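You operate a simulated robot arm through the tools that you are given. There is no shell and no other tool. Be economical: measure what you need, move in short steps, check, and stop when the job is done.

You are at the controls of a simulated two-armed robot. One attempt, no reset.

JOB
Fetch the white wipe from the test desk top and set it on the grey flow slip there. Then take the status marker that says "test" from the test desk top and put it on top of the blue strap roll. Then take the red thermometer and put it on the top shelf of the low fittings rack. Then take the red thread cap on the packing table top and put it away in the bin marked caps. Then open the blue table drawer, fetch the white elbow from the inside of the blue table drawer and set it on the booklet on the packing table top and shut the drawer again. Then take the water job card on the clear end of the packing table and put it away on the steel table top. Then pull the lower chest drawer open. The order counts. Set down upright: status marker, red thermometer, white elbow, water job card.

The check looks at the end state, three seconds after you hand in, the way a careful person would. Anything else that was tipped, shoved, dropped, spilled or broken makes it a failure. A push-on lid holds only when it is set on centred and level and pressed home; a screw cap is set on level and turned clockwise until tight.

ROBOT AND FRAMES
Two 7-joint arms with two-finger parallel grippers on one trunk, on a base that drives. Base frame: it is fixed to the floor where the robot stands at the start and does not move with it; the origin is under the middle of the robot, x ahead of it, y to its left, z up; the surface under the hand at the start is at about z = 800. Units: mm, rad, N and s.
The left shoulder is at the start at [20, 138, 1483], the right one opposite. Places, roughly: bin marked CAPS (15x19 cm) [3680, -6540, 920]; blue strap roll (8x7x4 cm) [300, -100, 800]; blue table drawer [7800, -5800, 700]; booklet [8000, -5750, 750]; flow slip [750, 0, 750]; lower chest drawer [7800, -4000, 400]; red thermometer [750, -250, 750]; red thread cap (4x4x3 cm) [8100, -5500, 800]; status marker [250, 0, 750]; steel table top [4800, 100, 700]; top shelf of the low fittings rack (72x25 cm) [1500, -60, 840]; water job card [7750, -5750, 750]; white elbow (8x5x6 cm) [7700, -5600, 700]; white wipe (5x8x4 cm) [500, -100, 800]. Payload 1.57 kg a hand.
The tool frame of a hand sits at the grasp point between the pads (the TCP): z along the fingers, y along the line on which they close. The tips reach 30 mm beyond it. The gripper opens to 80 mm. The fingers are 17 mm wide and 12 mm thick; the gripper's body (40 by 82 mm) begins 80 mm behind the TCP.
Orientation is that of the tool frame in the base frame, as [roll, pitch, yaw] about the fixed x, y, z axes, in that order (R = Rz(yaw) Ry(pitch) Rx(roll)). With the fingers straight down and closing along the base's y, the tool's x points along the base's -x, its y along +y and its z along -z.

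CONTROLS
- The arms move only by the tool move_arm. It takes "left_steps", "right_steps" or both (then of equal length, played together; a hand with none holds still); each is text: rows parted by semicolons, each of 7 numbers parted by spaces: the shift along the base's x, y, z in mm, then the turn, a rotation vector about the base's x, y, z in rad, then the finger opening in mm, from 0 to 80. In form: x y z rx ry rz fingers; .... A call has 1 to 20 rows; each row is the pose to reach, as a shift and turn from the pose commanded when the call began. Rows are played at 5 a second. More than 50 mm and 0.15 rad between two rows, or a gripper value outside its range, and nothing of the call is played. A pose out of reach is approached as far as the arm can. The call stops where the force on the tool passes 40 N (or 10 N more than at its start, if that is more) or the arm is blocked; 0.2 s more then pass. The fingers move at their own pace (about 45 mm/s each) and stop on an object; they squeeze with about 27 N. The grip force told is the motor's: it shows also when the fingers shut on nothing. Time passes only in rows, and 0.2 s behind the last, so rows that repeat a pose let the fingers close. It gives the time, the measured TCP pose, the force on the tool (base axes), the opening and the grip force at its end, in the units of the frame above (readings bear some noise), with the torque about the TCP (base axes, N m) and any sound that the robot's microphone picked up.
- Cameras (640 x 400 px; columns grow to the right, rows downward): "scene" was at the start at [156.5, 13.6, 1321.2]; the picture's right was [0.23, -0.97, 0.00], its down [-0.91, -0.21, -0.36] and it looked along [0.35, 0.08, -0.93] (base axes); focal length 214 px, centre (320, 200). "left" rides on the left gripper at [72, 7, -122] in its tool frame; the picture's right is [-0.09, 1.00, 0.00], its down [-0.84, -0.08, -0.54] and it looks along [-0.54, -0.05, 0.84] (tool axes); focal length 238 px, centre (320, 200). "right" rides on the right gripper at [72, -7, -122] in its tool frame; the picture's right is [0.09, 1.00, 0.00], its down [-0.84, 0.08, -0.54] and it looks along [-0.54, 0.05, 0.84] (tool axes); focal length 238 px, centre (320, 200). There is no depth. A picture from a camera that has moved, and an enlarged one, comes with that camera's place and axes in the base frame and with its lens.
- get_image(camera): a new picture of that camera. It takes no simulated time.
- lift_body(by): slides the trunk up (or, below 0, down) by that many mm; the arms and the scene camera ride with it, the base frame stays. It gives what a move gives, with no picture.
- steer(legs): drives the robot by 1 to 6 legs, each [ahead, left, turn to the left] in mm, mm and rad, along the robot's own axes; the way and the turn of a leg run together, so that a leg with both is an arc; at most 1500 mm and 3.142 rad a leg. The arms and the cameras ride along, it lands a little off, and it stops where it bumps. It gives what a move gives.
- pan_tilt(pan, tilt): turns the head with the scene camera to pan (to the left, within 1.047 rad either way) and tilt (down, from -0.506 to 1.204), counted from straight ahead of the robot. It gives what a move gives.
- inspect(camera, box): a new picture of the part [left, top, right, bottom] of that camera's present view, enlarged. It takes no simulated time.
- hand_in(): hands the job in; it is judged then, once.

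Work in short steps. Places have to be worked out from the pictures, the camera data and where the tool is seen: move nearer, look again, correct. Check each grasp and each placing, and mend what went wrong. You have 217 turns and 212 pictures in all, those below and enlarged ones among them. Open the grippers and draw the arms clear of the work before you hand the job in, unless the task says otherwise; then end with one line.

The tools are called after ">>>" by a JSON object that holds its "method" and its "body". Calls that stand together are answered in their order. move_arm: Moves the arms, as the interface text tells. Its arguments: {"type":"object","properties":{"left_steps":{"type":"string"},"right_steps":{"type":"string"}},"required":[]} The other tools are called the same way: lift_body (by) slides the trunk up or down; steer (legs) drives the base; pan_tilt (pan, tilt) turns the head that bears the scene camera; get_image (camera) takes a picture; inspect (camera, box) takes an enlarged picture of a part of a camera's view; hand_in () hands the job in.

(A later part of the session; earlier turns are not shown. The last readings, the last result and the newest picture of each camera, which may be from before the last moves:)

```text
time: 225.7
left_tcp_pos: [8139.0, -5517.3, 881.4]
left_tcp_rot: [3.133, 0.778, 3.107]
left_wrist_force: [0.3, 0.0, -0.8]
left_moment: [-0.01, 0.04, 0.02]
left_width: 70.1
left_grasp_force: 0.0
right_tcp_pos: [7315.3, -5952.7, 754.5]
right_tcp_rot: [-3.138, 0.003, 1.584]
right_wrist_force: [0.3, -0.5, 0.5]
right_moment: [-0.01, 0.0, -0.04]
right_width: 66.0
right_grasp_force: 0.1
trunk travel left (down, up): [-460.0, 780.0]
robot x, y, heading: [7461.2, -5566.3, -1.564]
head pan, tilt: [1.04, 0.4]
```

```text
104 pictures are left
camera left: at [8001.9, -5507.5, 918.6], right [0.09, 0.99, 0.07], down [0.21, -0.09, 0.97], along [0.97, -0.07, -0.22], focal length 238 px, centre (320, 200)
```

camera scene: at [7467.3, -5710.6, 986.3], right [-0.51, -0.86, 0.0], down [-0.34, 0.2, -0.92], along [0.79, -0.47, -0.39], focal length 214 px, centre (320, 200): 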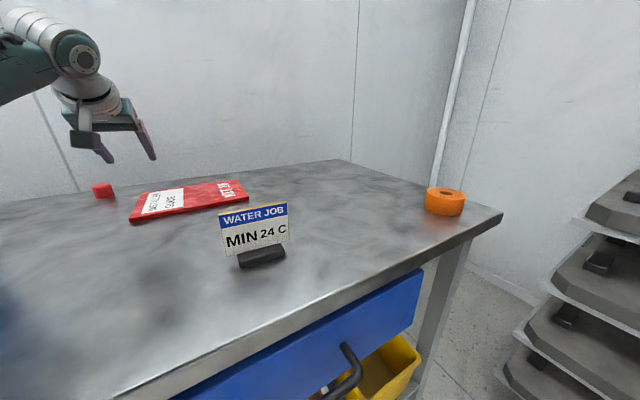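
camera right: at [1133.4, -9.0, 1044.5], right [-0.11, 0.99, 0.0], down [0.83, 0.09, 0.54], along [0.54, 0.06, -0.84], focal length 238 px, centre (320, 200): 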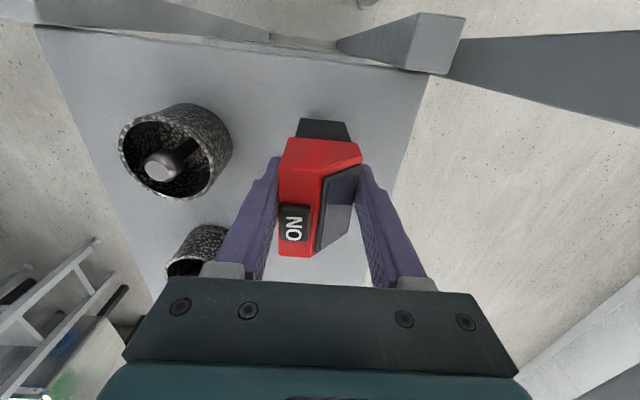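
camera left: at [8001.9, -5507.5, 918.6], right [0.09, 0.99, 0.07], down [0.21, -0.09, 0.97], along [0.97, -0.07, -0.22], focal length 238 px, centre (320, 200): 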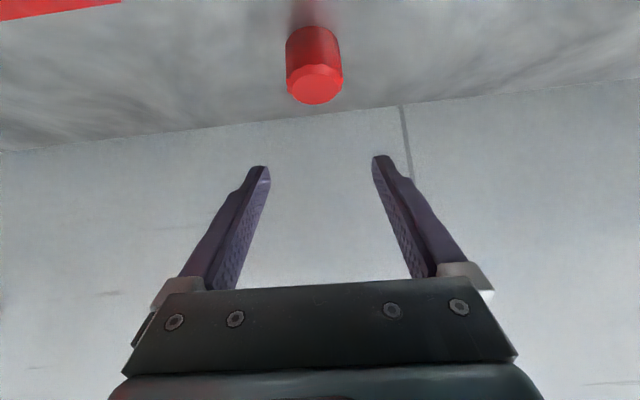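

Base slid fine to x 7461. Cap centre ≈ (8133,-5515). I descend to TCP (8122,-5515,818) and close.

>>> {"method": "move_arm", "body": {"left_steps": "-6 1 -25 0 0 0 70; -12 2 -45 0 0 0 70; -17 2 -57 0 0 0 70; -17 2 -61 0 0 0 70; -17 2 -61 0 0 0 50; -17 2 -61 0 0 0 20; -17 2 -61 0 0 0 0; -17 2 -61 0 0 0 0"}}

>>> {"method": "get_image", "body": {"camera": "left"}}

```text
time: 226.7
left_tcp_pos: [8122.3, -5515.9, 826.9]
left_tcp_rot: [3.137, 0.791, 3.11]
left_wrist_force: [-5.9, 1.9, 6.7]
left_moment: [-0.26, 0.07, -0.23]
left_width: 68.7
left_grasp_force: 0.0
right_tcp_pos: [7314.5, -5952.4, 753.7]
right_tcp_rot: [-3.137, 0.004, 1.584]
right_wrist_force: [0.6, 0.6, 0.3]
right_moment: [0.0, -0.01, 0.0]
right_width: 65.9
right_grasp_force: 0.1
trunk travel left (down, up): [-460.0, 780.0]
robot x, y, heading: [7457.2, -5562.8, -1.57]
head pan, tilt: [1.04, 0.4]
stopped in row 4 (left hand): the force on the tool passed its limit at 49 N (the readings are from after the stop); the commanded pose is now the measured one
```

```text
103 pictures are left
camera left: at [7985.5, -5505.6, 862.6], right [0.09, 0.99, 0.07], down [0.2, -0.09, 0.98], along [0.98, -0.08, -0.21], focal length 238 px, centre (320, 200)
```

left: 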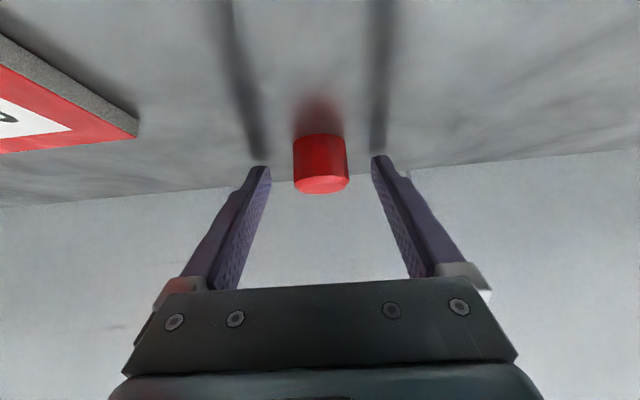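

The fingertips touched the table: its top is z≈800, so the cap is nearer, at about (8110,-5513), z 800–830. I pull back 21 mm, up 2, and close.

>>> {"method": "move_arm", "body": {"left_steps": "-5 1 4 0 -0.01 0 70; -20 2 3 0 -0.01 0 70; -20 2 3 0 -0.01 0 50; -20 2 3 0 -0.01 0 20; -20 2 3 0 -0.01 0 0; -20 2 3 0 -0.01 0 0; -20 2 3 0 -0.01 0 0"}}

>>> {"method": "get_image", "body": {"camera": "left"}}

```text
time: 228.3
left_tcp_pos: [8103.5, -5513.8, 830.0]
left_tcp_rot: [3.135, 0.801, 3.11]
left_wrist_force: [0.1, 0.1, 0.7]
left_moment: [-0.03, -0.02, 0.03]
left_width: 28.7
left_grasp_force: 27.2
right_tcp_pos: [7314.3, -5951.6, 755.2]
right_tcp_rot: [-3.14, 0.002, 1.585]
right_wrist_force: [0.3, -0.2, -0.2]
right_moment: [-0.01, 0.01, -0.04]
right_width: 66.0
right_grasp_force: 0.1
trunk travel left (down, up): [-460.0, 780.0]
robot x, y, heading: [7457.0, -5566.4, -1.57]
head pan, tilt: [1.04, 0.4]
```

```text
102 pictures are left
camera left: at [7966.5, -5504.1, 864.0], right [0.09, 0.99, 0.07], down [0.19, -0.09, 0.98], along [0.98, -0.08, -0.2], focal length 238 px, centre (320, 200)
```

left: 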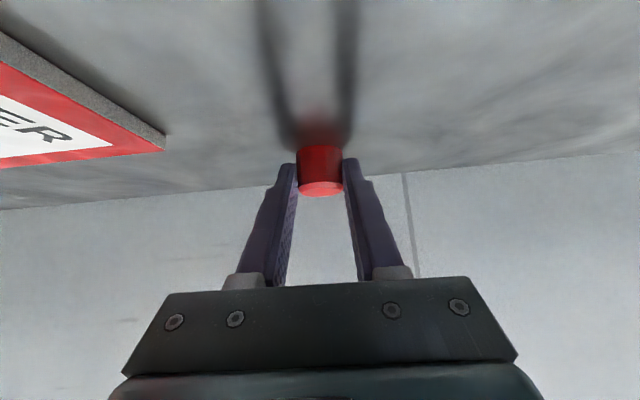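

Gripped at 29 mm. I lift slowly and check.

>>> {"method": "move_arm", "body": {"left_steps": "0 0 8 0 0 0 0; 0 0 18 0 0 0 0; 0 0 30 0 0 0 0; -5 -5 45 0 0 0 0; -10 -20 60 0 0 0 0; -10 -40 75 0 0 0 0; -10 -60 80 0 0 0 0; -10 -70 80 0 0 0 0"}}

>>> {"method": "get_image", "body": {"camera": "left"}}

```text
time: 230.1
left_tcp_pos: [8092.7, -5584.1, 909.5]
left_tcp_rot: [3.136, 0.801, 3.112]
left_wrist_force: [-0.2, 0.2, -0.2]
left_moment: [0.0, 0.0, -0.02]
left_width: 29.0
left_grasp_force: 26.8
right_tcp_pos: [7315.7, -5952.2, 753.8]
right_tcp_rot: [-3.141, 0.003, 1.583]
right_wrist_force: [0.4, 0.3, 0.3]
right_moment: [-0.03, 0.04, -0.02]
right_width: 66.1
right_grasp_force: 0.0
trunk travel left (down, up): [-460.0, 780.0]
robot x, y, heading: [7462.5, -5564.7, -1.571]
head pan, tilt: [1.04, 0.4]
```

```text
101 pictures are left
camera left: at [7956.2, -5574.1, 944.7], right [0.09, 0.99, 0.07], down [0.19, -0.09, 0.98], along [0.98, -0.08, -0.2], focal length 238 px, centre (320, 200)
```

left: 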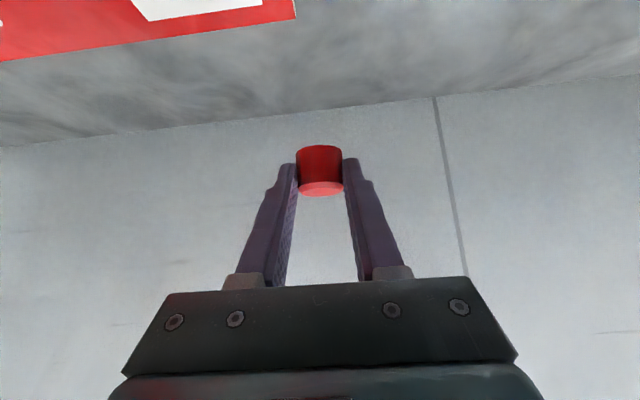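

Cap secured. I slide away from the table, raise the trunk and look around toward the bins.

>>> {"method": "steer", "body": {"legs": [[0, -600, 0]]}}

>>> {"method": "lift_body", "body": {"by": 430}}

>>> {"method": "pan_tilt", "body": {"pan": -0.9, "tilt": 0.3}}

>>> {"method": "get_image", "body": {"camera": "scene"}}

```text
time: 233.4
left_tcp_pos: [7496.9, -5586.5, 910.0]
left_tcp_rot: [3.136, 0.8, 3.105]
left_wrist_force: [0.2, -0.2, 0.5]
left_moment: [0.03, 0.0, 0.02]
left_width: 28.9
left_grasp_force: 27.1
right_tcp_pos: [6716.4, -5951.0, 755.3]
right_tcp_rot: [-3.14, 0.003, 1.578]
right_wrist_force: [-1.2, -0.3, -0.2]
right_moment: [-0.02, -0.02, 0.02]
right_width: 66.1
right_grasp_force: 0.1
trunk travel left (down, up): [-460.0, 780.0]
robot x, y, heading: [6862.9, -5567.0, -1.572]
head pan, tilt: [1.04, 0.4]
```

```text
refused: 430 is not a number from -400 to 400
```

```text
time: 235.3
left_tcp_pos: [7497.4, -5586.1, 911.2]
left_tcp_rot: [3.138, 0.801, 3.105]
left_wrist_force: [0.1, -0.2, -0.6]
left_moment: [0.0, -0.03, -0.01]
left_width: 29.0
left_grasp_force: 27.3
right_tcp_pos: [6716.2, -5951.9, 753.5]
right_tcp_rot: [-3.141, 0.003, 1.579]
right_wrist_force: [0.3, -0.1, 0.1]
right_moment: [0.01, -0.01, -0.03]
right_width: 66.2
right_grasp_force: 0.0
trunk travel left (down, up): [-460.0, 780.0]
robot x, y, heading: [6866.2, -5561.6, -1.57]
head pan, tilt: [-0.901, 0.3]
```

```text
100 pictures are left
camera scene: at [6793.5, -5720.5, 995.5], right [-0.62, 0.79, 0.0], down [0.23, 0.18, -0.96], along [-0.75, -0.59, -0.3], focal length 214 px, centre (320, 200)
```

scene: 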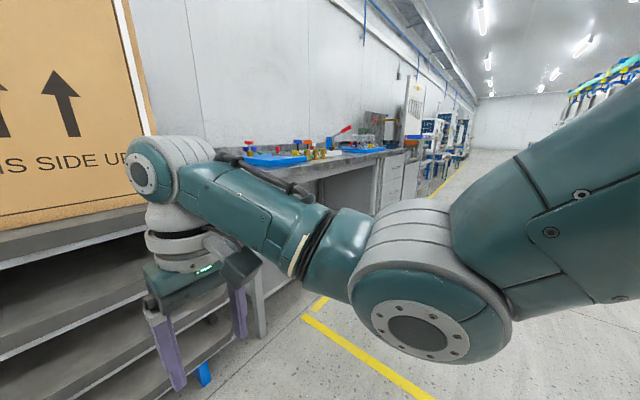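

The wall bench runs along y<-6050; further on are shelves. I raise the trunk 400 mm, move 100 mm away from the wall, and strafe right 1.6 m.

>>> {"method": "lift_body", "body": {"by": 380}}

>>> {"method": "steer", "body": {"legs": [[-150, -1000, 0], [0, -900, 0]]}}

>>> {"method": "pan_tilt", "body": {"pan": -0.5, "tilt": 0.35}}

>>> {"method": "get_image", "body": {"camera": "scene"}}

```text
time: 239.0
left_tcp_pos: [7497.4, -5586.6, 1290.2]
left_tcp_rot: [3.137, 0.801, 3.103]
left_wrist_force: [0.1, -0.2, 0.9]
left_moment: [0.03, 0.03, -0.01]
left_width: 28.7
left_grasp_force: 27.3
right_tcp_pos: [6716.2, -5950.5, 1133.6]
right_tcp_rot: [-3.139, 0.005, 1.58]
right_wrist_force: [0.9, -0.5, -0.2]
right_moment: [0.01, -0.03, 0.03]
right_width: 65.8
right_grasp_force: 0.0
trunk travel left (down, up): [-840.0, 400.0]
robot x, y, heading: [6868.0, -5562.2, -1.57]
head pan, tilt: [-0.901, 0.3]
```

```text
time: 248.5
left_tcp_pos: [5614.3, -5411.0, 1290.7]
left_tcp_rot: [3.134, 0.8, 3.076]
left_wrist_force: [0.0, -0.6, 0.0]
left_moment: [-0.01, 0.04, 0.02]
left_width: 28.9
left_grasp_force: 27.3
right_tcp_pos: [4823.8, -5753.7, 1135.1]
right_tcp_rot: [-3.14, 0.002, 1.552]
right_wrist_force: [0.3, -0.4, 0.0]
right_moment: [-0.02, -0.01, 0.02]
right_width: 65.8
right_grasp_force: 0.1
trunk travel left (down, up): [-840.0, 400.0]
robot x, y, heading: [4984.0, -5372.0, -1.601]
head pan, tilt: [-0.901, 0.3]
```

```text
time: 249.4
left_tcp_pos: [5614.5, -5411.2, 1290.4]
left_tcp_rot: [3.135, 0.802, 3.077]
left_wrist_force: [0.9, 0.7, 0.4]
left_moment: [0.01, -0.01, -0.01]
left_width: 28.9
left_grasp_force: 26.9
right_tcp_pos: [4824.1, -5753.1, 1134.4]
right_tcp_rot: [-3.139, 0.004, 1.55]
right_wrist_force: [0.1, 0.3, 1.2]
right_moment: [0.02, 0.03, -0.02]
right_width: 66.0
right_grasp_force: 0.0
trunk travel left (down, up): [-840.0, 400.0]
robot x, y, heading: [4983.2, -5370.6, -1.6]
head pan, tilt: [-0.499, 0.351]
```

```text
99 pictures are left
camera scene: at [4935.4, -5550.8, 1370.8], right [-0.86, 0.51, 0.0], down [0.17, 0.3, -0.94], along [-0.48, -0.81, -0.34], focal length 214 px, centre (320, 200)
```

scene: 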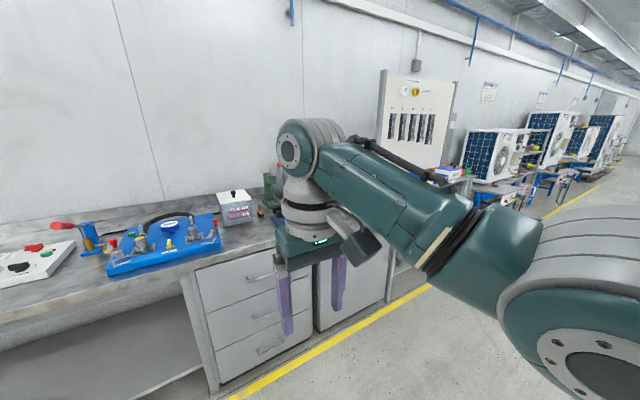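

I bring the left arm back to the front: first untilt, then swing.

>>> {"method": "move_arm", "body": {"left_steps": "-19 0 -30 0.004 0.133 0 0; -41 0 -57 0.008 0.267 0 0; -65 0 -81 0.012 0.4 0 0; -90 0 -102 0.016 0.533 0 0; -116 0 -119 0.02 0.667 0 0; -143 0 -131 0.024 0.8 0 0; -143 0 -131 0.024 0.8 0 0"}}

>>> {"method": "move_arm", "body": {"left_steps": "-5 -44 0 0 0 -0.125 0; -15 -86 0 0 0 -0.25 0; -31 -127 0 0 0 -0.375 0; -51 -166 0 0 0 -0.5 0; -77 -202 0 0 0 -0.625 0; -106 -234 0 0 0 -0.75 0; -139 -263 0 0 0 -0.875 0; -176 -287 0 0 0 -1.0 0; -215 -306 0 0 0 -1.125 0; -257 -321 0 0 0 -1.25 0; -300 -330 0 0 0 -1.375 0; -343 -333 0 0 0 -1.5 0; -343 -333 0 0 0 -1.5 0"}}

>>> {"method": "steer", "body": {"legs": [[0, 0, 0.03], [0, -1000, 0]]}}

>>> {"method": "pan_tilt", "body": {"pan": -0.2, "tilt": 0.5}}

>>> {"method": "get_image", "body": {"camera": "scene"}}

```text
time: 251.0
left_tcp_pos: [5470.3, -5411.5, 1161.2]
left_tcp_rot: [-3.124, -0.001, 3.088]
left_wrist_force: [-0.5, -0.1, 0.4]
left_moment: [-0.01, -0.02, 0.0]
left_width: 29.0
left_grasp_force: 26.5
right_tcp_pos: [4823.9, -5753.3, 1134.5]
right_tcp_rot: [-3.139, 0.004, 1.552]
right_wrist_force: [-0.1, -0.2, 0.5]
right_moment: [0.03, -0.03, -0.01]
right_width: 66.0
right_grasp_force: 0.0
trunk travel left (down, up): [-840.0, 400.0]
robot x, y, heading: [4981.7, -5375.2, -1.601]
head pan, tilt: [-0.499, 0.351]
```

```text
time: 253.8
left_tcp_pos: [5127.9, -5745.5, 1157.8]
left_tcp_rot: [-3.122, 0.003, 1.584]
left_wrist_force: [-0.1, 0.2, 0.2]
left_moment: [0.01, -0.02, -0.01]
left_width: 28.7
left_grasp_force: 27.2
right_tcp_pos: [4824.7, -5753.4, 1134.8]
right_tcp_rot: [-3.14, 0.004, 1.552]
right_wrist_force: [0.4, -0.2, -0.3]
right_moment: [-0.03, -0.01, 0.0]
right_width: 66.1
right_grasp_force: 0.1
trunk travel left (down, up): [-840.0, 400.0]
robot x, y, heading: [4980.1, -5370.3, -1.604]
head pan, tilt: [-0.499, 0.351]
```

```text
time: 259.3
left_tcp_pos: [4147.4, -5734.5, 1157.6]
left_tcp_rot: [-3.121, 0.002, 1.607]
left_wrist_force: [0.4, -0.1, -1.1]
left_moment: [0.01, -0.01, 0.02]
left_width: 29.1
left_grasp_force: 26.8
right_tcp_pos: [3842.5, -5750.5, 1134.8]
right_tcp_rot: [-3.139, 0.003, 1.572]
right_wrist_force: [-0.1, -0.4, 0.7]
right_moment: [-0.01, 0.01, 0.01]
right_width: 65.9
right_grasp_force: 0.1
trunk travel left (down, up): [-840.0, 400.0]
robot x, y, heading: [3992.7, -5363.1, -1.579]
head pan, tilt: [-0.499, 0.351]
```

```text
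time: 260.1
left_tcp_pos: [4146.1, -5735.1, 1156.9]
left_tcp_rot: [-3.122, 0.002, 1.608]
left_wrist_force: [-0.5, -0.6, -0.1]
left_moment: [-0.04, -0.06, 0.03]
left_width: 28.9
left_grasp_force: 26.8
right_tcp_pos: [3843.1, -5750.2, 1134.4]
right_tcp_rot: [-3.138, 0.002, 1.572]
right_wrist_force: [-0.5, 0.2, -0.7]
right_moment: [0.02, -0.01, -0.02]
right_width: 66.3
right_grasp_force: 0.1
trunk travel left (down, up): [-840.0, 400.0]
robot x, y, heading: [3990.3, -5364.0, -1.578]
head pan, tilt: [-0.201, 0.499]
```

```text
98 pictures are left
camera scene: at [3975.8, -5553.1, 1357.2], right [-0.98, 0.21, 0.0], down [0.1, 0.47, -0.88], along [-0.19, -0.86, -0.48], focal length 214 px, centre (320, 200)
```

scene: 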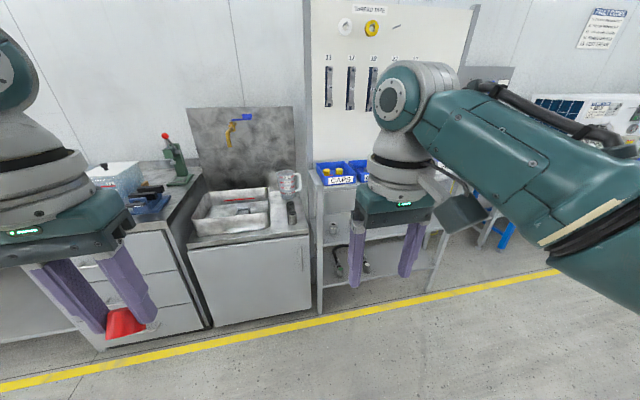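

I enlarge the blue bins on the shelf.

>>> {"method": "inspect", "body": {"camera": "scene", "box": [290, 130, 430, 220]}}

>>> {"method": "steer", "body": {"legs": [[0, -420, 0]]}}

>>> {"method": "pan_tilt", "body": {"pan": 0.0, "tilt": 0.5}}

>>> {"method": "get_image", "body": {"camera": "scene"}}

```text
4.44 times, centred on (360, 175) of scene
camera zoom: at [3975.8, -5553.1, 1357.2], right [-0.98, 0.21, 0.0], down [0.1, 0.47, -0.88], along [-0.19, -0.86, -0.48], focal length 953 px, centre (142, 311)
```

zoom: 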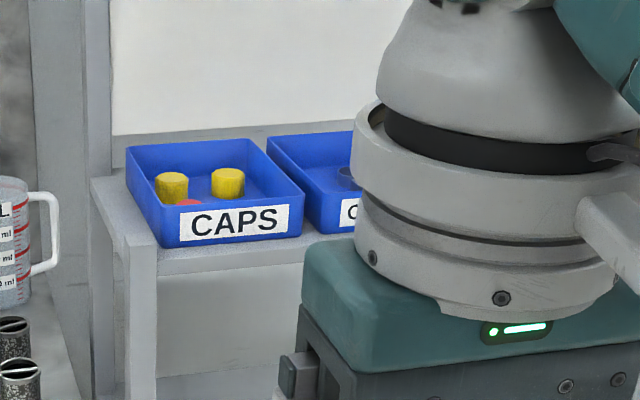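

```text
time: 262.7
left_tcp_pos: [3722.1, -5729.9, 1157.8]
left_tcp_rot: [-3.124, 0.001, 1.606]
left_wrist_force: [0.2, -0.5, -0.2]
left_moment: [-0.01, -0.03, -0.02]
left_width: 29.0
left_grasp_force: 27.2
right_tcp_pos: [3418.1, -5744.6, 1135.4]
right_tcp_rot: [-3.139, 0.003, 1.569]
right_wrist_force: [-1.1, -0.6, -0.1]
right_moment: [-0.02, -0.03, -0.01]
right_width: 66.0
right_grasp_force: 0.1
trunk travel left (down, up): [-840.0, 400.0]
robot x, y, heading: [3570.5, -5360.3, -1.583]
head pan, tilt: [-0.201, 0.499]
```

```text
time: 263.4
left_tcp_pos: [3721.9, -5730.2, 1157.8]
left_tcp_rot: [-3.122, 0.002, 1.604]
left_wrist_force: [-0.2, -0.1, 0.2]
left_moment: [-0.02, 0.01, 0.05]
left_width: 28.9
left_grasp_force: 26.7
right_tcp_pos: [3418.0, -5744.3, 1134.6]
right_tcp_rot: [-3.14, 0.004, 1.567]
right_wrist_force: [-0.2, -0.9, -0.3]
right_moment: [0.04, 0.02, 0.03]
right_width: 65.9
right_grasp_force: 0.0
trunk travel left (down, up): [-840.0, 400.0]
robot x, y, heading: [3570.9, -5360.2, -1.587]
head pan, tilt: [0.0, 0.499]
```

```text
96 pictures are left
camera scene: at [3569.5, -5549.5, 1357.1], right [-1.0, 0.02, 0.0], down [0.01, 0.48, -0.88], along [-0.01, -0.88, -0.48], focal length 214 px, centre (320, 200)
```

scene: 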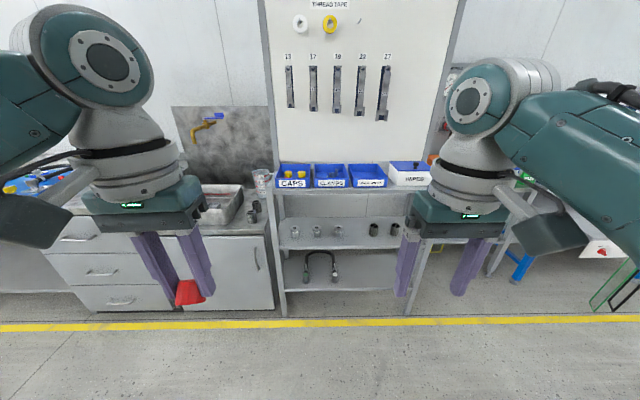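

CAPS bin triangulates to x≈3678, front at y≈-6410. I drive ahead 520 mm and look with the left camera and head.

>>> {"method": "steer", "body": {"legs": [[560, 40, 0]]}}

>>> {"method": "get_image", "body": {"camera": "left"}}

>>> {"method": "get_image", "body": {"camera": "scene"}}

```text
time: 266.7
left_tcp_pos: [3748.0, -6300.5, 1157.9]
left_tcp_rot: [-3.122, 0.001, 1.595]
left_wrist_force: [-1.2, -0.2, 0.1]
left_moment: [0.01, -0.02, -0.01]
left_width: 28.9
left_grasp_force: 27.0
right_tcp_pos: [3443.7, -6312.7, 1135.5]
right_tcp_rot: [-3.141, 0.004, 1.56]
right_wrist_force: [-0.4, -0.3, 0.5]
right_moment: [0.02, -0.02, 0.02]
right_width: 66.0
right_grasp_force: 0.0
trunk travel left (down, up): [-840.0, 400.0]
robot x, y, heading: [3597.3, -5928.0, -1.594]
head pan, tilt: [0.0, 0.499]
```

```text
95 pictures are left
camera left: at [3755.0, -6229.0, 1280.7], right [1.0, -0.07, -0.02], down [-0.05, -0.84, 0.54], along [-0.05, -0.54, -0.84], focal length 238 px, centre (320, 200)
```

left: 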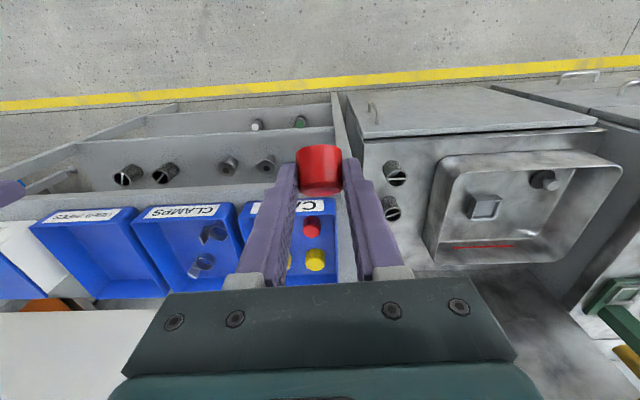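

```text
94 pictures are left
camera scene: at [3597.2, -6119.3, 1357.1], right [-1.0, 0.02, 0.0], down [0.01, 0.48, -0.88], along [-0.02, -0.88, -0.48], focal length 214 px, centre (320, 200)
```

scene: 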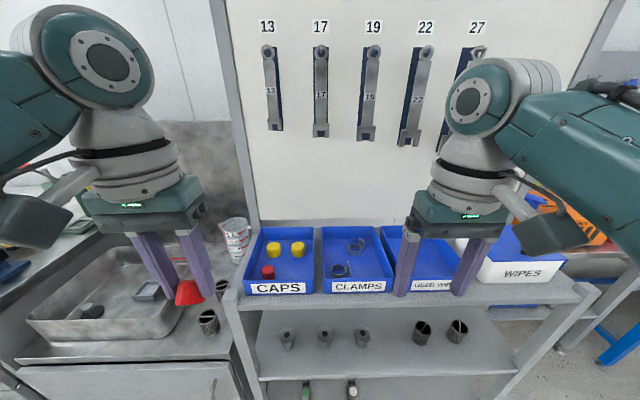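

The bin is centred at about (3682,-6535). I drive on 200 mm and 66 mm to the right so that the cap is above it.

>>> {"method": "steer", "body": {"legs": [[205, -70, 0]]}}

>>> {"method": "get_image", "body": {"camera": "left"}}

>>> {"method": "get_image", "body": {"camera": "scene"}}

```text
time: 268.4
left_tcp_pos: [3671.5, -6502.4, 1157.7]
left_tcp_rot: [-3.123, 0.001, 1.596]
left_wrist_force: [-0.4, -0.5, 0.2]
left_moment: [-0.04, -0.01, 0.0]
left_width: 28.8
left_grasp_force: 27.0
right_tcp_pos: [3368.5, -6515.0, 1134.6]
right_tcp_rot: [-3.14, 0.003, 1.559]
right_wrist_force: [-0.2, -0.7, 0.2]
right_moment: [-0.01, 0.02, -0.05]
right_width: 66.2
right_grasp_force: 0.0
trunk travel left (down, up): [-840.0, 400.0]
robot x, y, heading: [3525.9, -6129.3, -1.591]
head pan, tilt: [0.0, 0.499]
```

```text
93 pictures are left
camera left: at [3679.5, -6430.6, 1280.6], right [1.0, -0.07, -0.02], down [-0.05, -0.84, 0.54], along [-0.05, -0.54, -0.84], focal length 238 px, centre (320, 200)
```

left: 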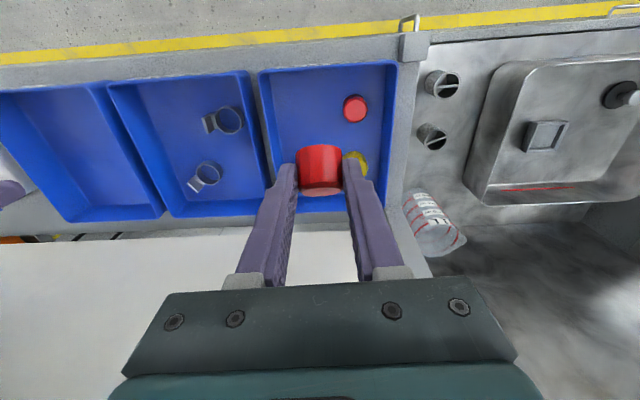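

```text
92 pictures are left
camera scene: at [3521.6, -6321.0, 1357.1], right [-1.0, 0.02, 0.0], down [0.01, 0.48, -0.88], along [-0.02, -0.88, -0.48], focal length 214 px, centre (320, 200)
```

scene: 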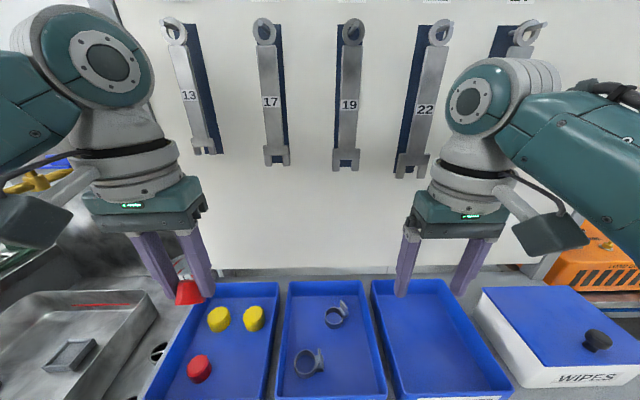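

Directly below is free floor of the CAPS bin. I shift 8 mm and lower into the bin.

>>> {"method": "move_arm", "body": {"left_steps": "-4 0 -35 0 0 0 0; -8 0 -70 0 0 0 0; -8 0 -105 0 0 0 0; -8 0 -135 0 0 0 0; -8 0 -150 0 0 0 0; -8 0 -150 0 0 0 0"}}

>>> {"method": "get_image", "body": {"camera": "left"}}

>>> {"method": "inspect", "body": {"camera": "scene", "box": [100, 180, 340, 400]}}

```text
time: 269.8
left_tcp_pos: [3662.4, -6502.5, 1007.2]
left_tcp_rot: [-3.122, 0.002, 1.595]
left_wrist_force: [-1.6, 0.0, -0.2]
left_moment: [0.02, 0.04, 0.0]
left_width: 28.8
left_grasp_force: 27.2
right_tcp_pos: [3367.8, -6514.9, 1134.3]
right_tcp_rot: [-3.138, 0.003, 1.559]
right_wrist_force: [-0.3, 0.2, 0.6]
right_moment: [0.02, -0.02, 0.03]
right_width: 66.1
right_grasp_force: 0.1
trunk travel left (down, up): [-840.0, 400.0]
robot x, y, heading: [3524.3, -6129.6, -1.593]
head pan, tilt: [0.0, 0.499]
```

```text
91 pictures are left
camera left: at [3670.4, -6430.6, 1129.6], right [1.0, -0.07, -0.02], down [-0.05, -0.84, 0.54], along [-0.05, -0.54, -0.84], focal length 238 px, centre (320, 200)
```

left: 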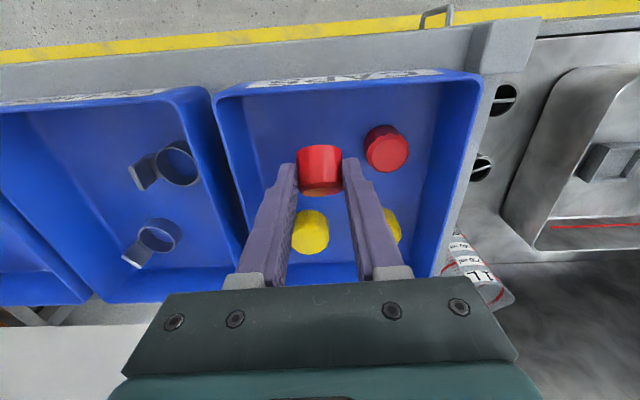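

```text
1.82 times, centred on (220, 290) of scene
camera zoom: at [3521.6, -6321.0, 1357.1], right [-1.0, 0.02, 0.0], down [0.01, 0.48, -0.88], along [-0.02, -0.88, -0.48], focal length 390 px, centre (502, 36)
```

zoom: 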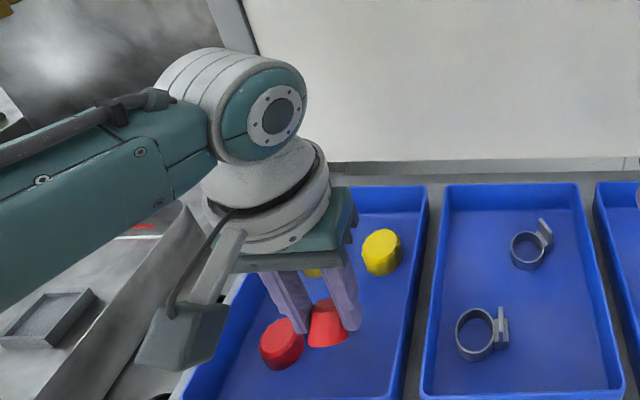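

I lower 25 mm more and release.

>>> {"method": "move_arm", "body": {"left_steps": "-8 0 -10 0 0 0 0; -12 0 -22 0 0 0 0; -12 0 -30 0 0 0 0"}}

>>> {"method": "get_image", "body": {"camera": "left"}}

```text
time: 270.6
left_tcp_pos: [3651.8, -6503.0, 977.1]
left_tcp_rot: [-3.121, 0.003, 1.595]
left_wrist_force: [-0.3, 0.7, -0.1]
left_moment: [-0.07, -0.01, -0.02]
left_width: 28.7
left_grasp_force: 27.5
right_tcp_pos: [3368.4, -6514.7, 1134.0]
right_tcp_rot: [-3.139, 0.004, 1.556]
right_wrist_force: [0.6, -0.2, -0.1]
right_moment: [-0.01, -0.01, 0.01]
right_width: 66.2
right_grasp_force: 0.0
trunk travel left (down, up): [-840.0, 400.0]
robot x, y, heading: [3523.1, -6130.0, -1.594]
head pan, tilt: [0.0, 0.499]
```

```text
89 pictures are left
camera left: at [3659.0, -6431.3, 1099.9], right [1.0, -0.07, -0.02], down [-0.05, -0.84, 0.55], along [-0.05, -0.54, -0.84], focal length 238 px, centre (320, 200)
```

left: 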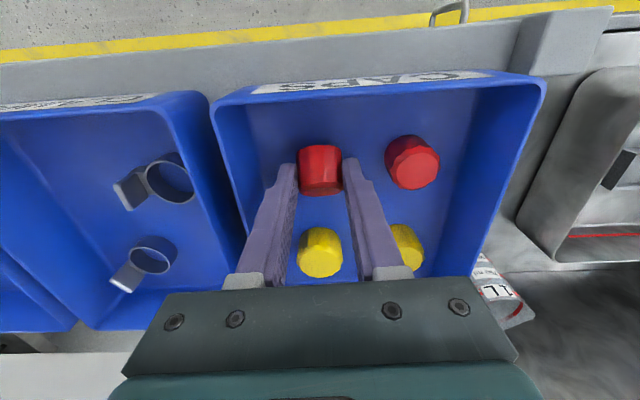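

Clear spot well inside the bin. I open and lift out.

>>> {"method": "move_arm", "body": {"left_steps": "0 0 0 0 0 0 40; 0 0 0 0 0 0 50; 0 0 10 0 0 0 50; 0 0 45 0 0 0 50; 0 0 90 0 0 0 50; 0 0 135 0 0 0 50; 0 0 175 0 0 0 50; 0 0 175 0 0 0 50"}}

>>> {"method": "get_image", "body": {"camera": "left"}}

```text
time: 272.4
left_tcp_pos: [3652.5, -6503.8, 1153.7]
left_tcp_rot: [-3.121, 0.001, 1.597]
left_wrist_force: [-0.1, 0.7, 0.0]
left_moment: [-0.01, -0.03, -0.02]
left_width: 49.8
left_grasp_force: 0.0
right_tcp_pos: [3368.3, -6514.0, 1133.8]
right_tcp_rot: [-3.138, 0.005, 1.559]
right_wrist_force: [-0.1, 0.4, 0.1]
right_moment: [-0.01, 0.02, 0.0]
right_width: 66.2
right_grasp_force: 0.0
trunk travel left (down, up): [-840.0, 400.0]
robot x, y, heading: [3524.1, -6129.4, -1.597]
head pan, tilt: [0.0, 0.499]
```

```text
88 pictures are left
camera left: at [3659.9, -6431.5, 1276.0], right [1.0, -0.07, -0.02], down [-0.05, -0.84, 0.54], along [-0.05, -0.54, -0.84], focal length 238 px, centre (320, 200)
```

left: 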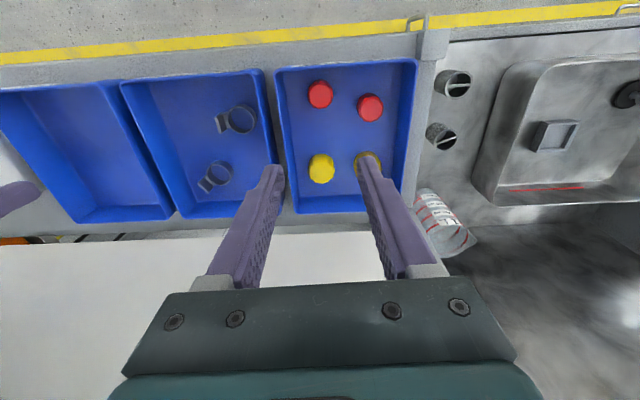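

The cap is in the CAPS bin. Now I return to the packing table: back off, strafe left along the aisle, and turn to face the table.

>>> {"method": "steer", "body": {"legs": [[-750, 0, 0], [0, 1500, 0.02], [0, 1500, 0.02], [0, 100, 1.55]]}}

>>> {"method": "pan_tilt", "body": {"pan": 0.0, "tilt": 0.5}}

>>> {"method": "get_image", "body": {"camera": "scene"}}

```text
time: 294.2
left_tcp_pos: [6987.3, -5284.4, 1152.4]
left_tcp_rot: [-3.123, 0.002, 3.138]
left_wrist_force: [0.2, -0.4, 0.3]
left_moment: [0.02, 0.01, -0.01]
left_width: 50.0
left_grasp_force: 0.0
right_tcp_pos: [6989.7, -5569.9, 1135.4]
right_tcp_rot: [-3.14, 0.003, 3.099]
right_wrist_force: [-0.2, -0.1, -0.2]
right_moment: [-0.01, -0.02, 0.0]
right_width: 66.2
right_grasp_force: 0.0
trunk travel left (down, up): [-840.0, 400.0]
robot x, y, heading: [6608.8, -5403.6, -0.059]
head pan, tilt: [0.0, 0.499]
```

```text
time: 294.8
left_tcp_pos: [6986.5, -5286.6, 1153.2]
left_tcp_rot: [-3.12, 0.002, 3.136]
left_wrist_force: [-0.5, 0.6, -0.4]
left_moment: [-0.03, 0.0, 0.01]
left_width: 50.1
left_grasp_force: 0.1
right_tcp_pos: [6990.0, -5570.5, 1134.1]
right_tcp_rot: [-3.14, 0.004, 3.099]
right_wrist_force: [0.1, 0.6, 0.0]
right_moment: [0.03, -0.02, 0.01]
right_width: 66.0
right_grasp_force: 0.0
trunk travel left (down, up): [-840.0, 400.0]
robot x, y, heading: [6612.5, -5404.6, -0.052]
head pan, tilt: [0.0, 0.499]
```

```text
87 pictures are left
camera scene: at [6804.0, -5413.1, 1357.1], right [-0.05, -1.0, 0.0], down [-0.48, 0.03, -0.88], along [0.88, -0.05, -0.48], focal length 214 px, centre (320, 200)
```

scene: 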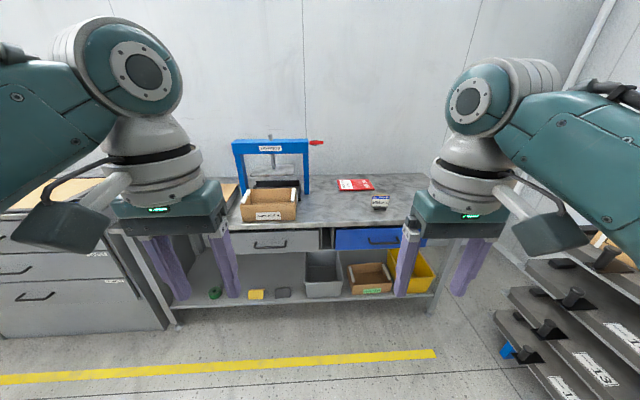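

I correct the heading, strafe right to y≈-5640 and lower the trunk 400 mm in free air, then prepare the right tool: turn it so the fingers close vertically when pitched forward.

>>> {"method": "steer", "body": {"legs": [[0, 0, 0.055], [100, -235, 0]]}}

>>> {"method": "lift_body", "body": {"by": -400}}

>>> {"method": "move_arm", "body": {"right_steps": "-8 0 -15 0 0 0.143 60; -16 0 -30 0 0 0.286 60; -24 0 -45 0 0 0.429 60; -32 0 -60 0 0 0.572 60; -40 0 -75 0 0 0.715 60; -48 0 -90 0 0 0.858 60; -56 0 -105 0 0 1.0 60; -64 0 -120 0 0 1.143 60; -72 0 -135 0 0 1.286 60; -80 0 -150 0 0 1.429 60; -88 0 -160 0 0 1.58 60; -88 0 -160 0 0 1.58 60", "left_steps": "0 0 8 0 0 0 50; 0 0 16 0 0 0 50; 0 0 24 0 0 0 50; 0 0 32 0 0 0 50; 0 0 40 0 0 0 50; 0 0 48 0 0 0 50; 0 0 56 0 0 0 50; 0 0 64 0 0 0 50; 0 0 72 0 0 0 50; 0 0 80 0 0 0 50; 0 0 80 0 0 0 50; 0 0 80 0 0 0 50"}}

```text
time: 297.1
left_tcp_pos: [7079.7, -5498.5, 1153.0]
left_tcp_rot: [-3.123, 0.001, -3.093]
left_wrist_force: [-0.9, 0.1, -0.5]
left_moment: [0.0, -0.03, 0.01]
left_width: 49.9
left_grasp_force: 0.1
right_tcp_pos: [7098.6, -5783.0, 1134.5]
right_tcp_rot: [-3.141, 0.005, -3.129]
right_wrist_force: [-0.7, 0.1, 0.8]
right_moment: [-0.01, 0.02, 0.0]
right_width: 65.9
right_grasp_force: 0.1
trunk travel left (down, up): [-840.0, 400.0]
robot x, y, heading: [6712.2, -5637.0, -0.002]
head pan, tilt: [0.0, 0.499]
```

```text
time: 300.9
left_tcp_pos: [7080.4, -5499.0, 752.8]
left_tcp_rot: [-3.122, 0.001, -3.094]
left_wrist_force: [0.8, 0.1, 0.6]
left_moment: [-0.02, -0.02, -0.01]
left_width: 50.0
left_grasp_force: 0.1
right_tcp_pos: [7098.4, -5783.9, 734.1]
right_tcp_rot: [-3.141, 0.003, -3.13]
right_wrist_force: [0.2, -0.6, 0.1]
right_moment: [-0.03, 0.02, 0.01]
right_width: 66.3
right_grasp_force: 0.0
trunk travel left (down, up): [-440.0, 800.0]
robot x, y, heading: [6711.3, -5638.0, -0.002]
head pan, tilt: [0.0, 0.499]
```

```text
refused: row 11 steps farther than a row can; nothing moved
```

One row turned too far; I resend with even steps.

>>> {"method": "move_arm", "body": {"right_steps": "-8 0 -15 0 0 0.143 60; -16 0 -30 0 0 0.286 60; -24 0 -45 0 0 0.429 60; -32 0 -60 0 0 0.572 60; -40 0 -75 0 0 0.715 60; -48 0 -90 0 0 0.858 60; -56 0 -105 0 0 1.0 60; -64 0 -120 0 0 1.143 60; -72 0 -135 0 0 1.286 60; -80 0 -150 0 0 1.429 60; -88 0 -160 0 0 1.565 60; -88 0 -160 0 0 1.565 60", "left_steps": "0 0 8 0 0 0 50; 0 0 16 0 0 0 50; 0 0 24 0 0 0 50; 0 0 32 0 0 0 50; 0 0 40 0 0 0 50; 0 0 48 0 0 0 50; 0 0 56 0 0 0 50; 0 0 64 0 0 0 50; 0 0 72 0 0 0 50; 0 0 80 0 0 0 50; 0 0 80 0 0 0 50; 0 0 80 0 0 0 50"}}

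```text
time: 303.5
left_tcp_pos: [7080.6, -5499.2, 833.3]
left_tcp_rot: [-3.121, 0.002, -3.092]
left_wrist_force: [-0.3, -0.1, 0.5]
left_moment: [0.01, 0.0, 0.03]
left_width: 49.9
left_grasp_force: 0.1
right_tcp_pos: [7009.3, -5784.1, 573.3]
right_tcp_rot: [-3.141, 0.003, -1.563]
right_wrist_force: [0.2, 0.5, -1.7]
right_moment: [-0.02, -0.02, 0.02]
right_width: 59.9
right_grasp_force: 0.0
trunk travel left (down, up): [-440.0, 800.0]
robot x, y, heading: [6710.8, -5634.1, -0.001]
head pan, tilt: [0.0, 0.499]
```

Now the right tool pitches forward to horizontal at about handle height.

>>> {"method": "move_arm", "body": {"right_steps": "28 0 -3 0 -0.143 0 60; 56 0 -3 0 -0.286 0 60; 83 0 2 0 -0.429 0 60; 108 0 11 0 -0.571 0 60; 131 0 23 0 -0.714 0 60; 151 0 37 0 -0.857 0 60; 168 0 55 0 -1.0 0 60; 182 0 75 0 -1.143 0 60; 192 0 96 0 -1.285 0 60; 198 0 119 0 -1.428 0 60; 200 0 142 0 -1.57 0 60; 200 0 142 0 -1.57 0 60"}}

>>> {"method": "get_image", "body": {"camera": "right"}}

>>> {"method": "get_image", "body": {"camera": "scene"}}

```text
time: 306.1
left_tcp_pos: [7080.8, -5499.5, 833.3]
left_tcp_rot: [-3.123, 0.003, -3.094]
left_wrist_force: [-0.8, -0.3, -0.6]
left_moment: [-0.02, -0.01, -0.01]
left_width: 50.0
left_grasp_force: 0.1
right_tcp_pos: [7209.3, -5780.9, 714.3]
right_tcp_rot: [-1.571, -0.007, -1.569]
right_wrist_force: [0.5, 0.6, -0.3]
right_moment: [0.01, -0.02, -0.01]
right_width: 59.8
right_grasp_force: 0.1
trunk travel left (down, up): [-440.0, 800.0]
robot x, y, heading: [6713.8, -5635.8, 0.001]
head pan, tilt: [0.0, 0.499]
```

```text
86 pictures are left
camera right: at [7088.6, -5853.5, 721.7], right [0.0, -0.1, -1.0], down [-0.54, 0.83, -0.08], along [0.84, 0.54, -0.05], focal length 238 px, centre (320, 200)
```

right: 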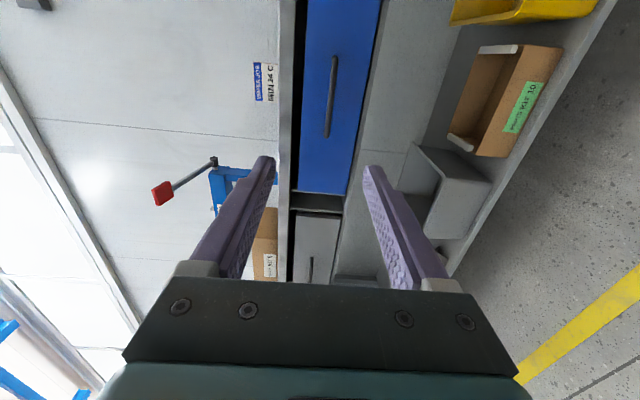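

```text
85 pictures are left
camera scene: at [6904.2, -5635.7, 957.1], right [0.0, -1.0, 0.0], down [-0.48, 0.0, -0.88], along [0.88, 0.0, -0.48], focal length 214 px, centre (320, 200)
```

scene: 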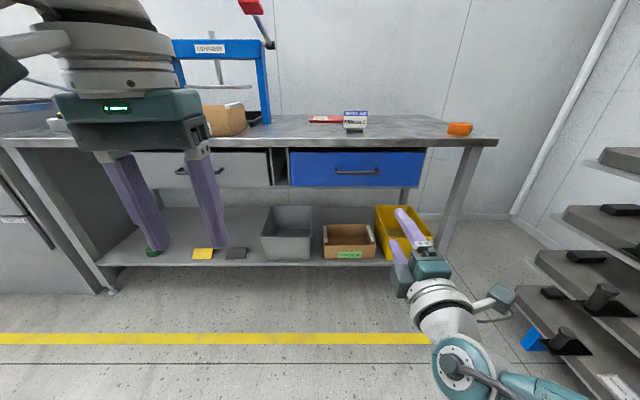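

The horizontal right hand faces the drawer; handle around (7580,-5768,~697). I drive 260 mm closer and refine.

>>> {"method": "steer", "body": {"legs": [[260, 0, 0]]}}

>>> {"method": "get_image", "body": {"camera": "right"}}

>>> {"method": "pan_tilt", "body": {"pan": -0.3, "tilt": 0.7}}

>>> {"method": "get_image", "body": {"camera": "scene"}}

```text
time: 307.9
left_tcp_pos: [7333.0, -5499.0, 833.6]
left_tcp_rot: [-3.123, 0.002, -3.09]
left_wrist_force: [-0.1, -0.1, -0.4]
left_moment: [0.02, 0.0, 0.01]
left_width: 50.0
left_grasp_force: 0.1
right_tcp_pos: [7463.7, -5780.2, 714.6]
right_tcp_rot: [-1.571, -0.006, -1.565]
right_wrist_force: [-1.1, -0.4, 0.3]
right_moment: [-0.02, -0.02, -0.02]
right_width: 59.9
right_grasp_force: 0.0
trunk travel left (down, up): [-440.0, 800.0]
robot x, y, heading: [6966.5, -5635.5, -0.003]
head pan, tilt: [0.0, 0.499]
```

```text
84 pictures are left
camera right: at [7342.8, -5852.5, 721.6], right [0.0, -0.1, -1.0], down [-0.55, 0.83, -0.08], along [0.84, 0.54, -0.05], focal length 238 px, centre (320, 200)
```

right: 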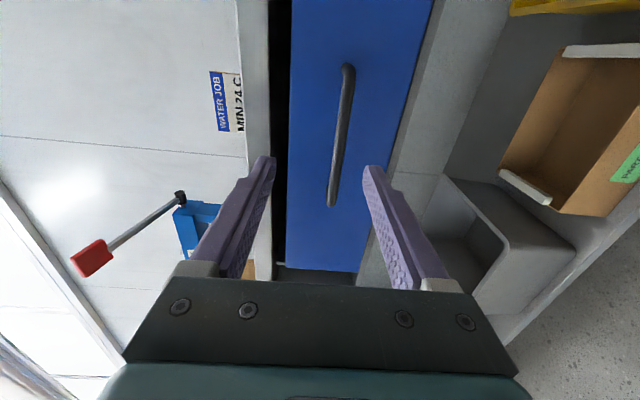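

```text
time: 308.8
left_tcp_pos: [7333.1, -5498.7, 832.6]
left_tcp_rot: [-3.122, 0.0, -3.091]
left_wrist_force: [-0.1, 0.1, -0.4]
left_moment: [-0.01, -0.03, -0.02]
left_width: 50.2
left_grasp_force: 0.1
right_tcp_pos: [7462.4, -5781.1, 714.8]
right_tcp_rot: [-1.572, -0.006, -1.566]
right_wrist_force: [-0.4, -0.1, -0.1]
right_moment: [0.02, 0.0, -0.01]
right_width: 60.1
right_grasp_force: 0.0
trunk travel left (down, up): [-440.0, 800.0]
robot x, y, heading: [6965.7, -5636.0, 0.001]
head pan, tilt: [-0.3, 0.7]
```

```text
83 pictures are left
camera scene: at [7147.9, -5660.2, 939.5], right [-0.29, -0.96, 0.0], down [-0.62, 0.19, -0.77], along [0.73, -0.22, -0.64], focal length 214 px, centre (320, 200)
```

scene: 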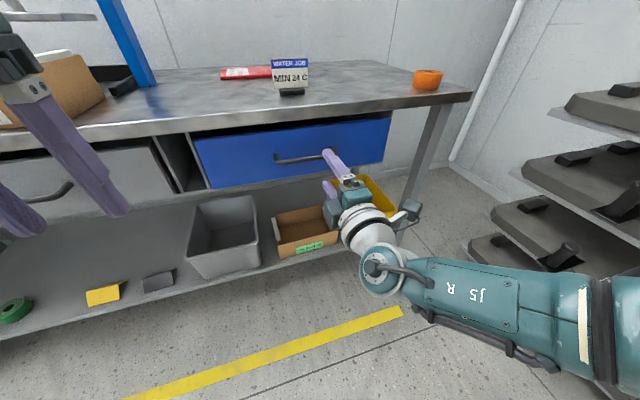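

The handle bar runs y −5838…−5695 at z≈695. I lower the hand 20 mm and drive 80 mm closer.

>>> {"method": "move_arm", "body": {"right_steps": "0 4 -10 0 0 0 60; 0 8 -20 0 0 0 60; 0 8 -20 0 0 0 60"}}

>>> {"method": "steer", "body": {"legs": [[80, 0, 0]]}}

>>> {"method": "get_image", "body": {"camera": "right"}}

>>> {"method": "inspect", "body": {"camera": "scene", "box": [240, 100, 440, 240]}}

```text
time: 309.6
left_tcp_pos: [7333.1, -5498.4, 833.6]
left_tcp_rot: [-3.122, 0.001, -3.091]
left_wrist_force: [0.2, -0.2, -0.2]
left_moment: [-0.02, -0.01, 0.01]
left_width: 49.8
left_grasp_force: 0.1
right_tcp_pos: [7463.3, -5773.6, 695.1]
right_tcp_rot: [-1.569, -0.009, -1.565]
right_wrist_force: [0.5, -1.0, 0.4]
right_moment: [-0.02, 0.0, -0.01]
right_width: 59.8
right_grasp_force: 0.0
trunk travel left (down, up): [-440.0, 800.0]
robot x, y, heading: [6961.6, -5635.1, 0.003]
head pan, tilt: [-0.3, 0.7]
```

```text
time: 310.6
left_tcp_pos: [7415.2, -5499.2, 833.9]
left_tcp_rot: [-3.123, 0.002, -3.091]
left_wrist_force: [0.6, 0.3, -0.6]
left_moment: [0.0, -0.01, 0.02]
left_width: 49.8
left_grasp_force: 0.0
right_tcp_pos: [7544.3, -5772.4, 695.4]
right_tcp_rot: [-1.571, -0.008, -1.566]
right_wrist_force: [0.4, -0.1, 0.3]
right_moment: [-0.01, 0.05, -0.04]
right_width: 60.0
right_grasp_force: 0.0
trunk travel left (down, up): [-440.0, 800.0]
robot x, y, heading: [7044.9, -5634.9, 0.001]
head pan, tilt: [-0.3, 0.7]
```

```text
82 pictures are left
camera right: at [7423.6, -5844.9, 702.2], right [0.0, -0.1, -1.0], down [-0.55, 0.83, -0.08], along [0.84, 0.54, -0.05], focal length 238 px, centre (320, 200)
```

right: 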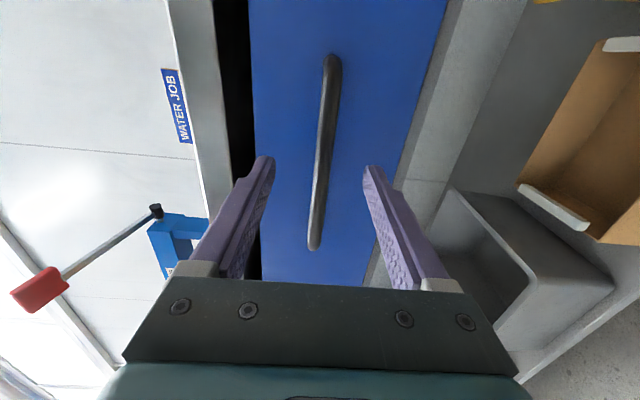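

```text
2.86 times, centred on (340, 170) of scene
camera zoom: at [7228.5, -5660.2, 939.5], right [-0.29, -0.96, 0.0], down [-0.62, 0.19, -0.77], along [0.73, -0.23, -0.64], focal length 613 px, centre (263, 286)
```

zoom: 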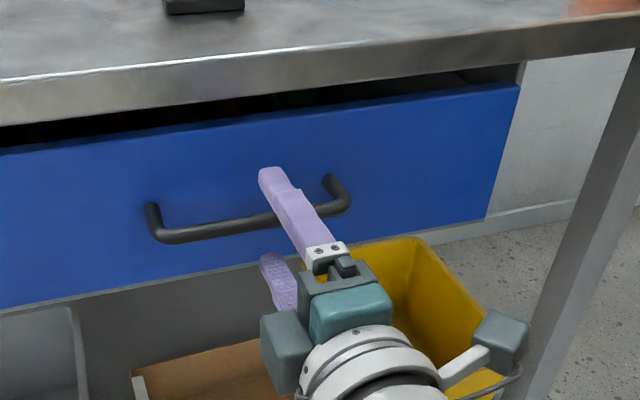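

The fingers straddle the bar. I close on it.

>>> {"method": "move_arm", "body": {"right_steps": "0 0 0 0 0 0 40; 0 0 0 0 0 0 20; 0 0 0 0 0 0 0; 0 0 0 0 0 0 0; 0 0 0 0 0 0 0"}}

>>> {"method": "get_image", "body": {"camera": "right"}}

```text
time: 311.8
left_tcp_pos: [7412.9, -5499.4, 833.7]
left_tcp_rot: [-3.124, 0.0, -3.091]
left_wrist_force: [-0.6, 0.5, -0.3]
left_moment: [-0.04, 0.02, 0.01]
left_width: 50.1
left_grasp_force: 0.2
right_tcp_pos: [7543.2, -5772.2, 694.3]
right_tcp_rot: [-1.575, -0.005, -1.566]
right_wrist_force: [1.4, 0.3, -8.4]
right_moment: [0.22, 0.22, 0.09]
right_width: 11.5
right_grasp_force: 29.2
trunk travel left (down, up): [-440.0, 800.0]
robot x, y, heading: [7042.8, -5636.4, 0.002]
head pan, tilt: [-0.3, 0.7]
```

```text
80 pictures are left
camera right: at [7422.1, -5845.0, 701.1], right [0.0, -0.1, -1.0], down [-0.55, 0.83, -0.08], along [0.84, 0.54, -0.06], focal length 238 px, centre (320, 200)
```

right: 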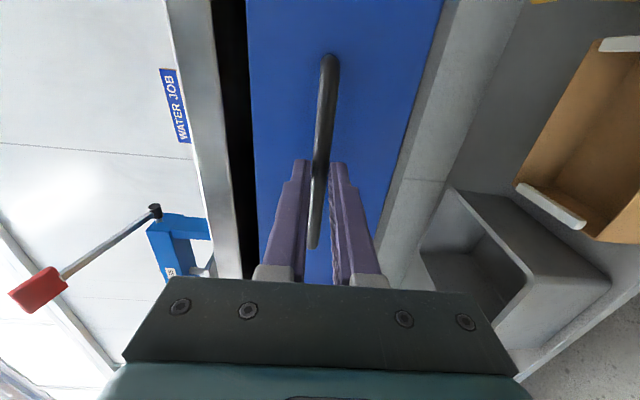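

Gripped (11.5 mm bar). I pull by driving back gently.

>>> {"method": "steer", "body": {"legs": [[-80, 0, 0]]}}

>>> {"method": "get_image", "body": {"camera": "scene"}}

```text
time: 312.9
left_tcp_pos: [7334.6, -5498.6, 832.7]
left_tcp_rot: [-3.124, -0.001, -3.09]
left_wrist_force: [-0.2, 0.1, 0.0]
left_moment: [0.0, 0.0, -0.01]
left_width: 50.0
left_grasp_force: 0.1
right_tcp_pos: [7465.5, -5772.2, 694.4]
right_tcp_rot: [-1.575, -0.007, -1.565]
right_wrist_force: [1.2, -0.6, -11.9]
right_moment: [0.18, 0.37, 0.01]
right_width: 11.7
right_grasp_force: 28.8
trunk travel left (down, up): [-440.0, 800.0]
robot x, y, heading: [6966.7, -5634.1, 0.005]
head pan, tilt: [-0.3, 0.7]
```

```text
79 pictures are left
camera scene: at [7148.4, -5660.1, 939.1], right [-0.29, -0.96, 0.0], down [-0.62, 0.19, -0.76], along [0.73, -0.23, -0.65], focal length 214 px, centre (320, 200)
```

scene: 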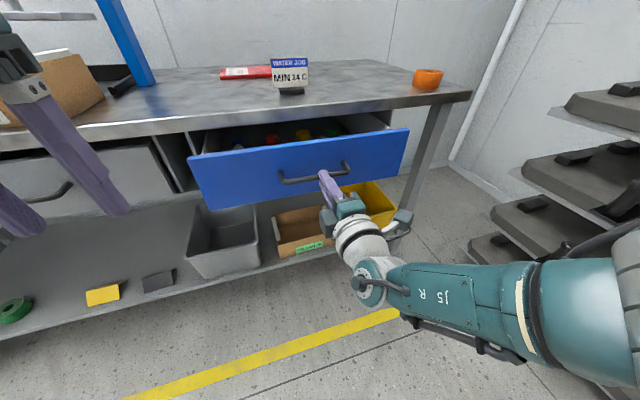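

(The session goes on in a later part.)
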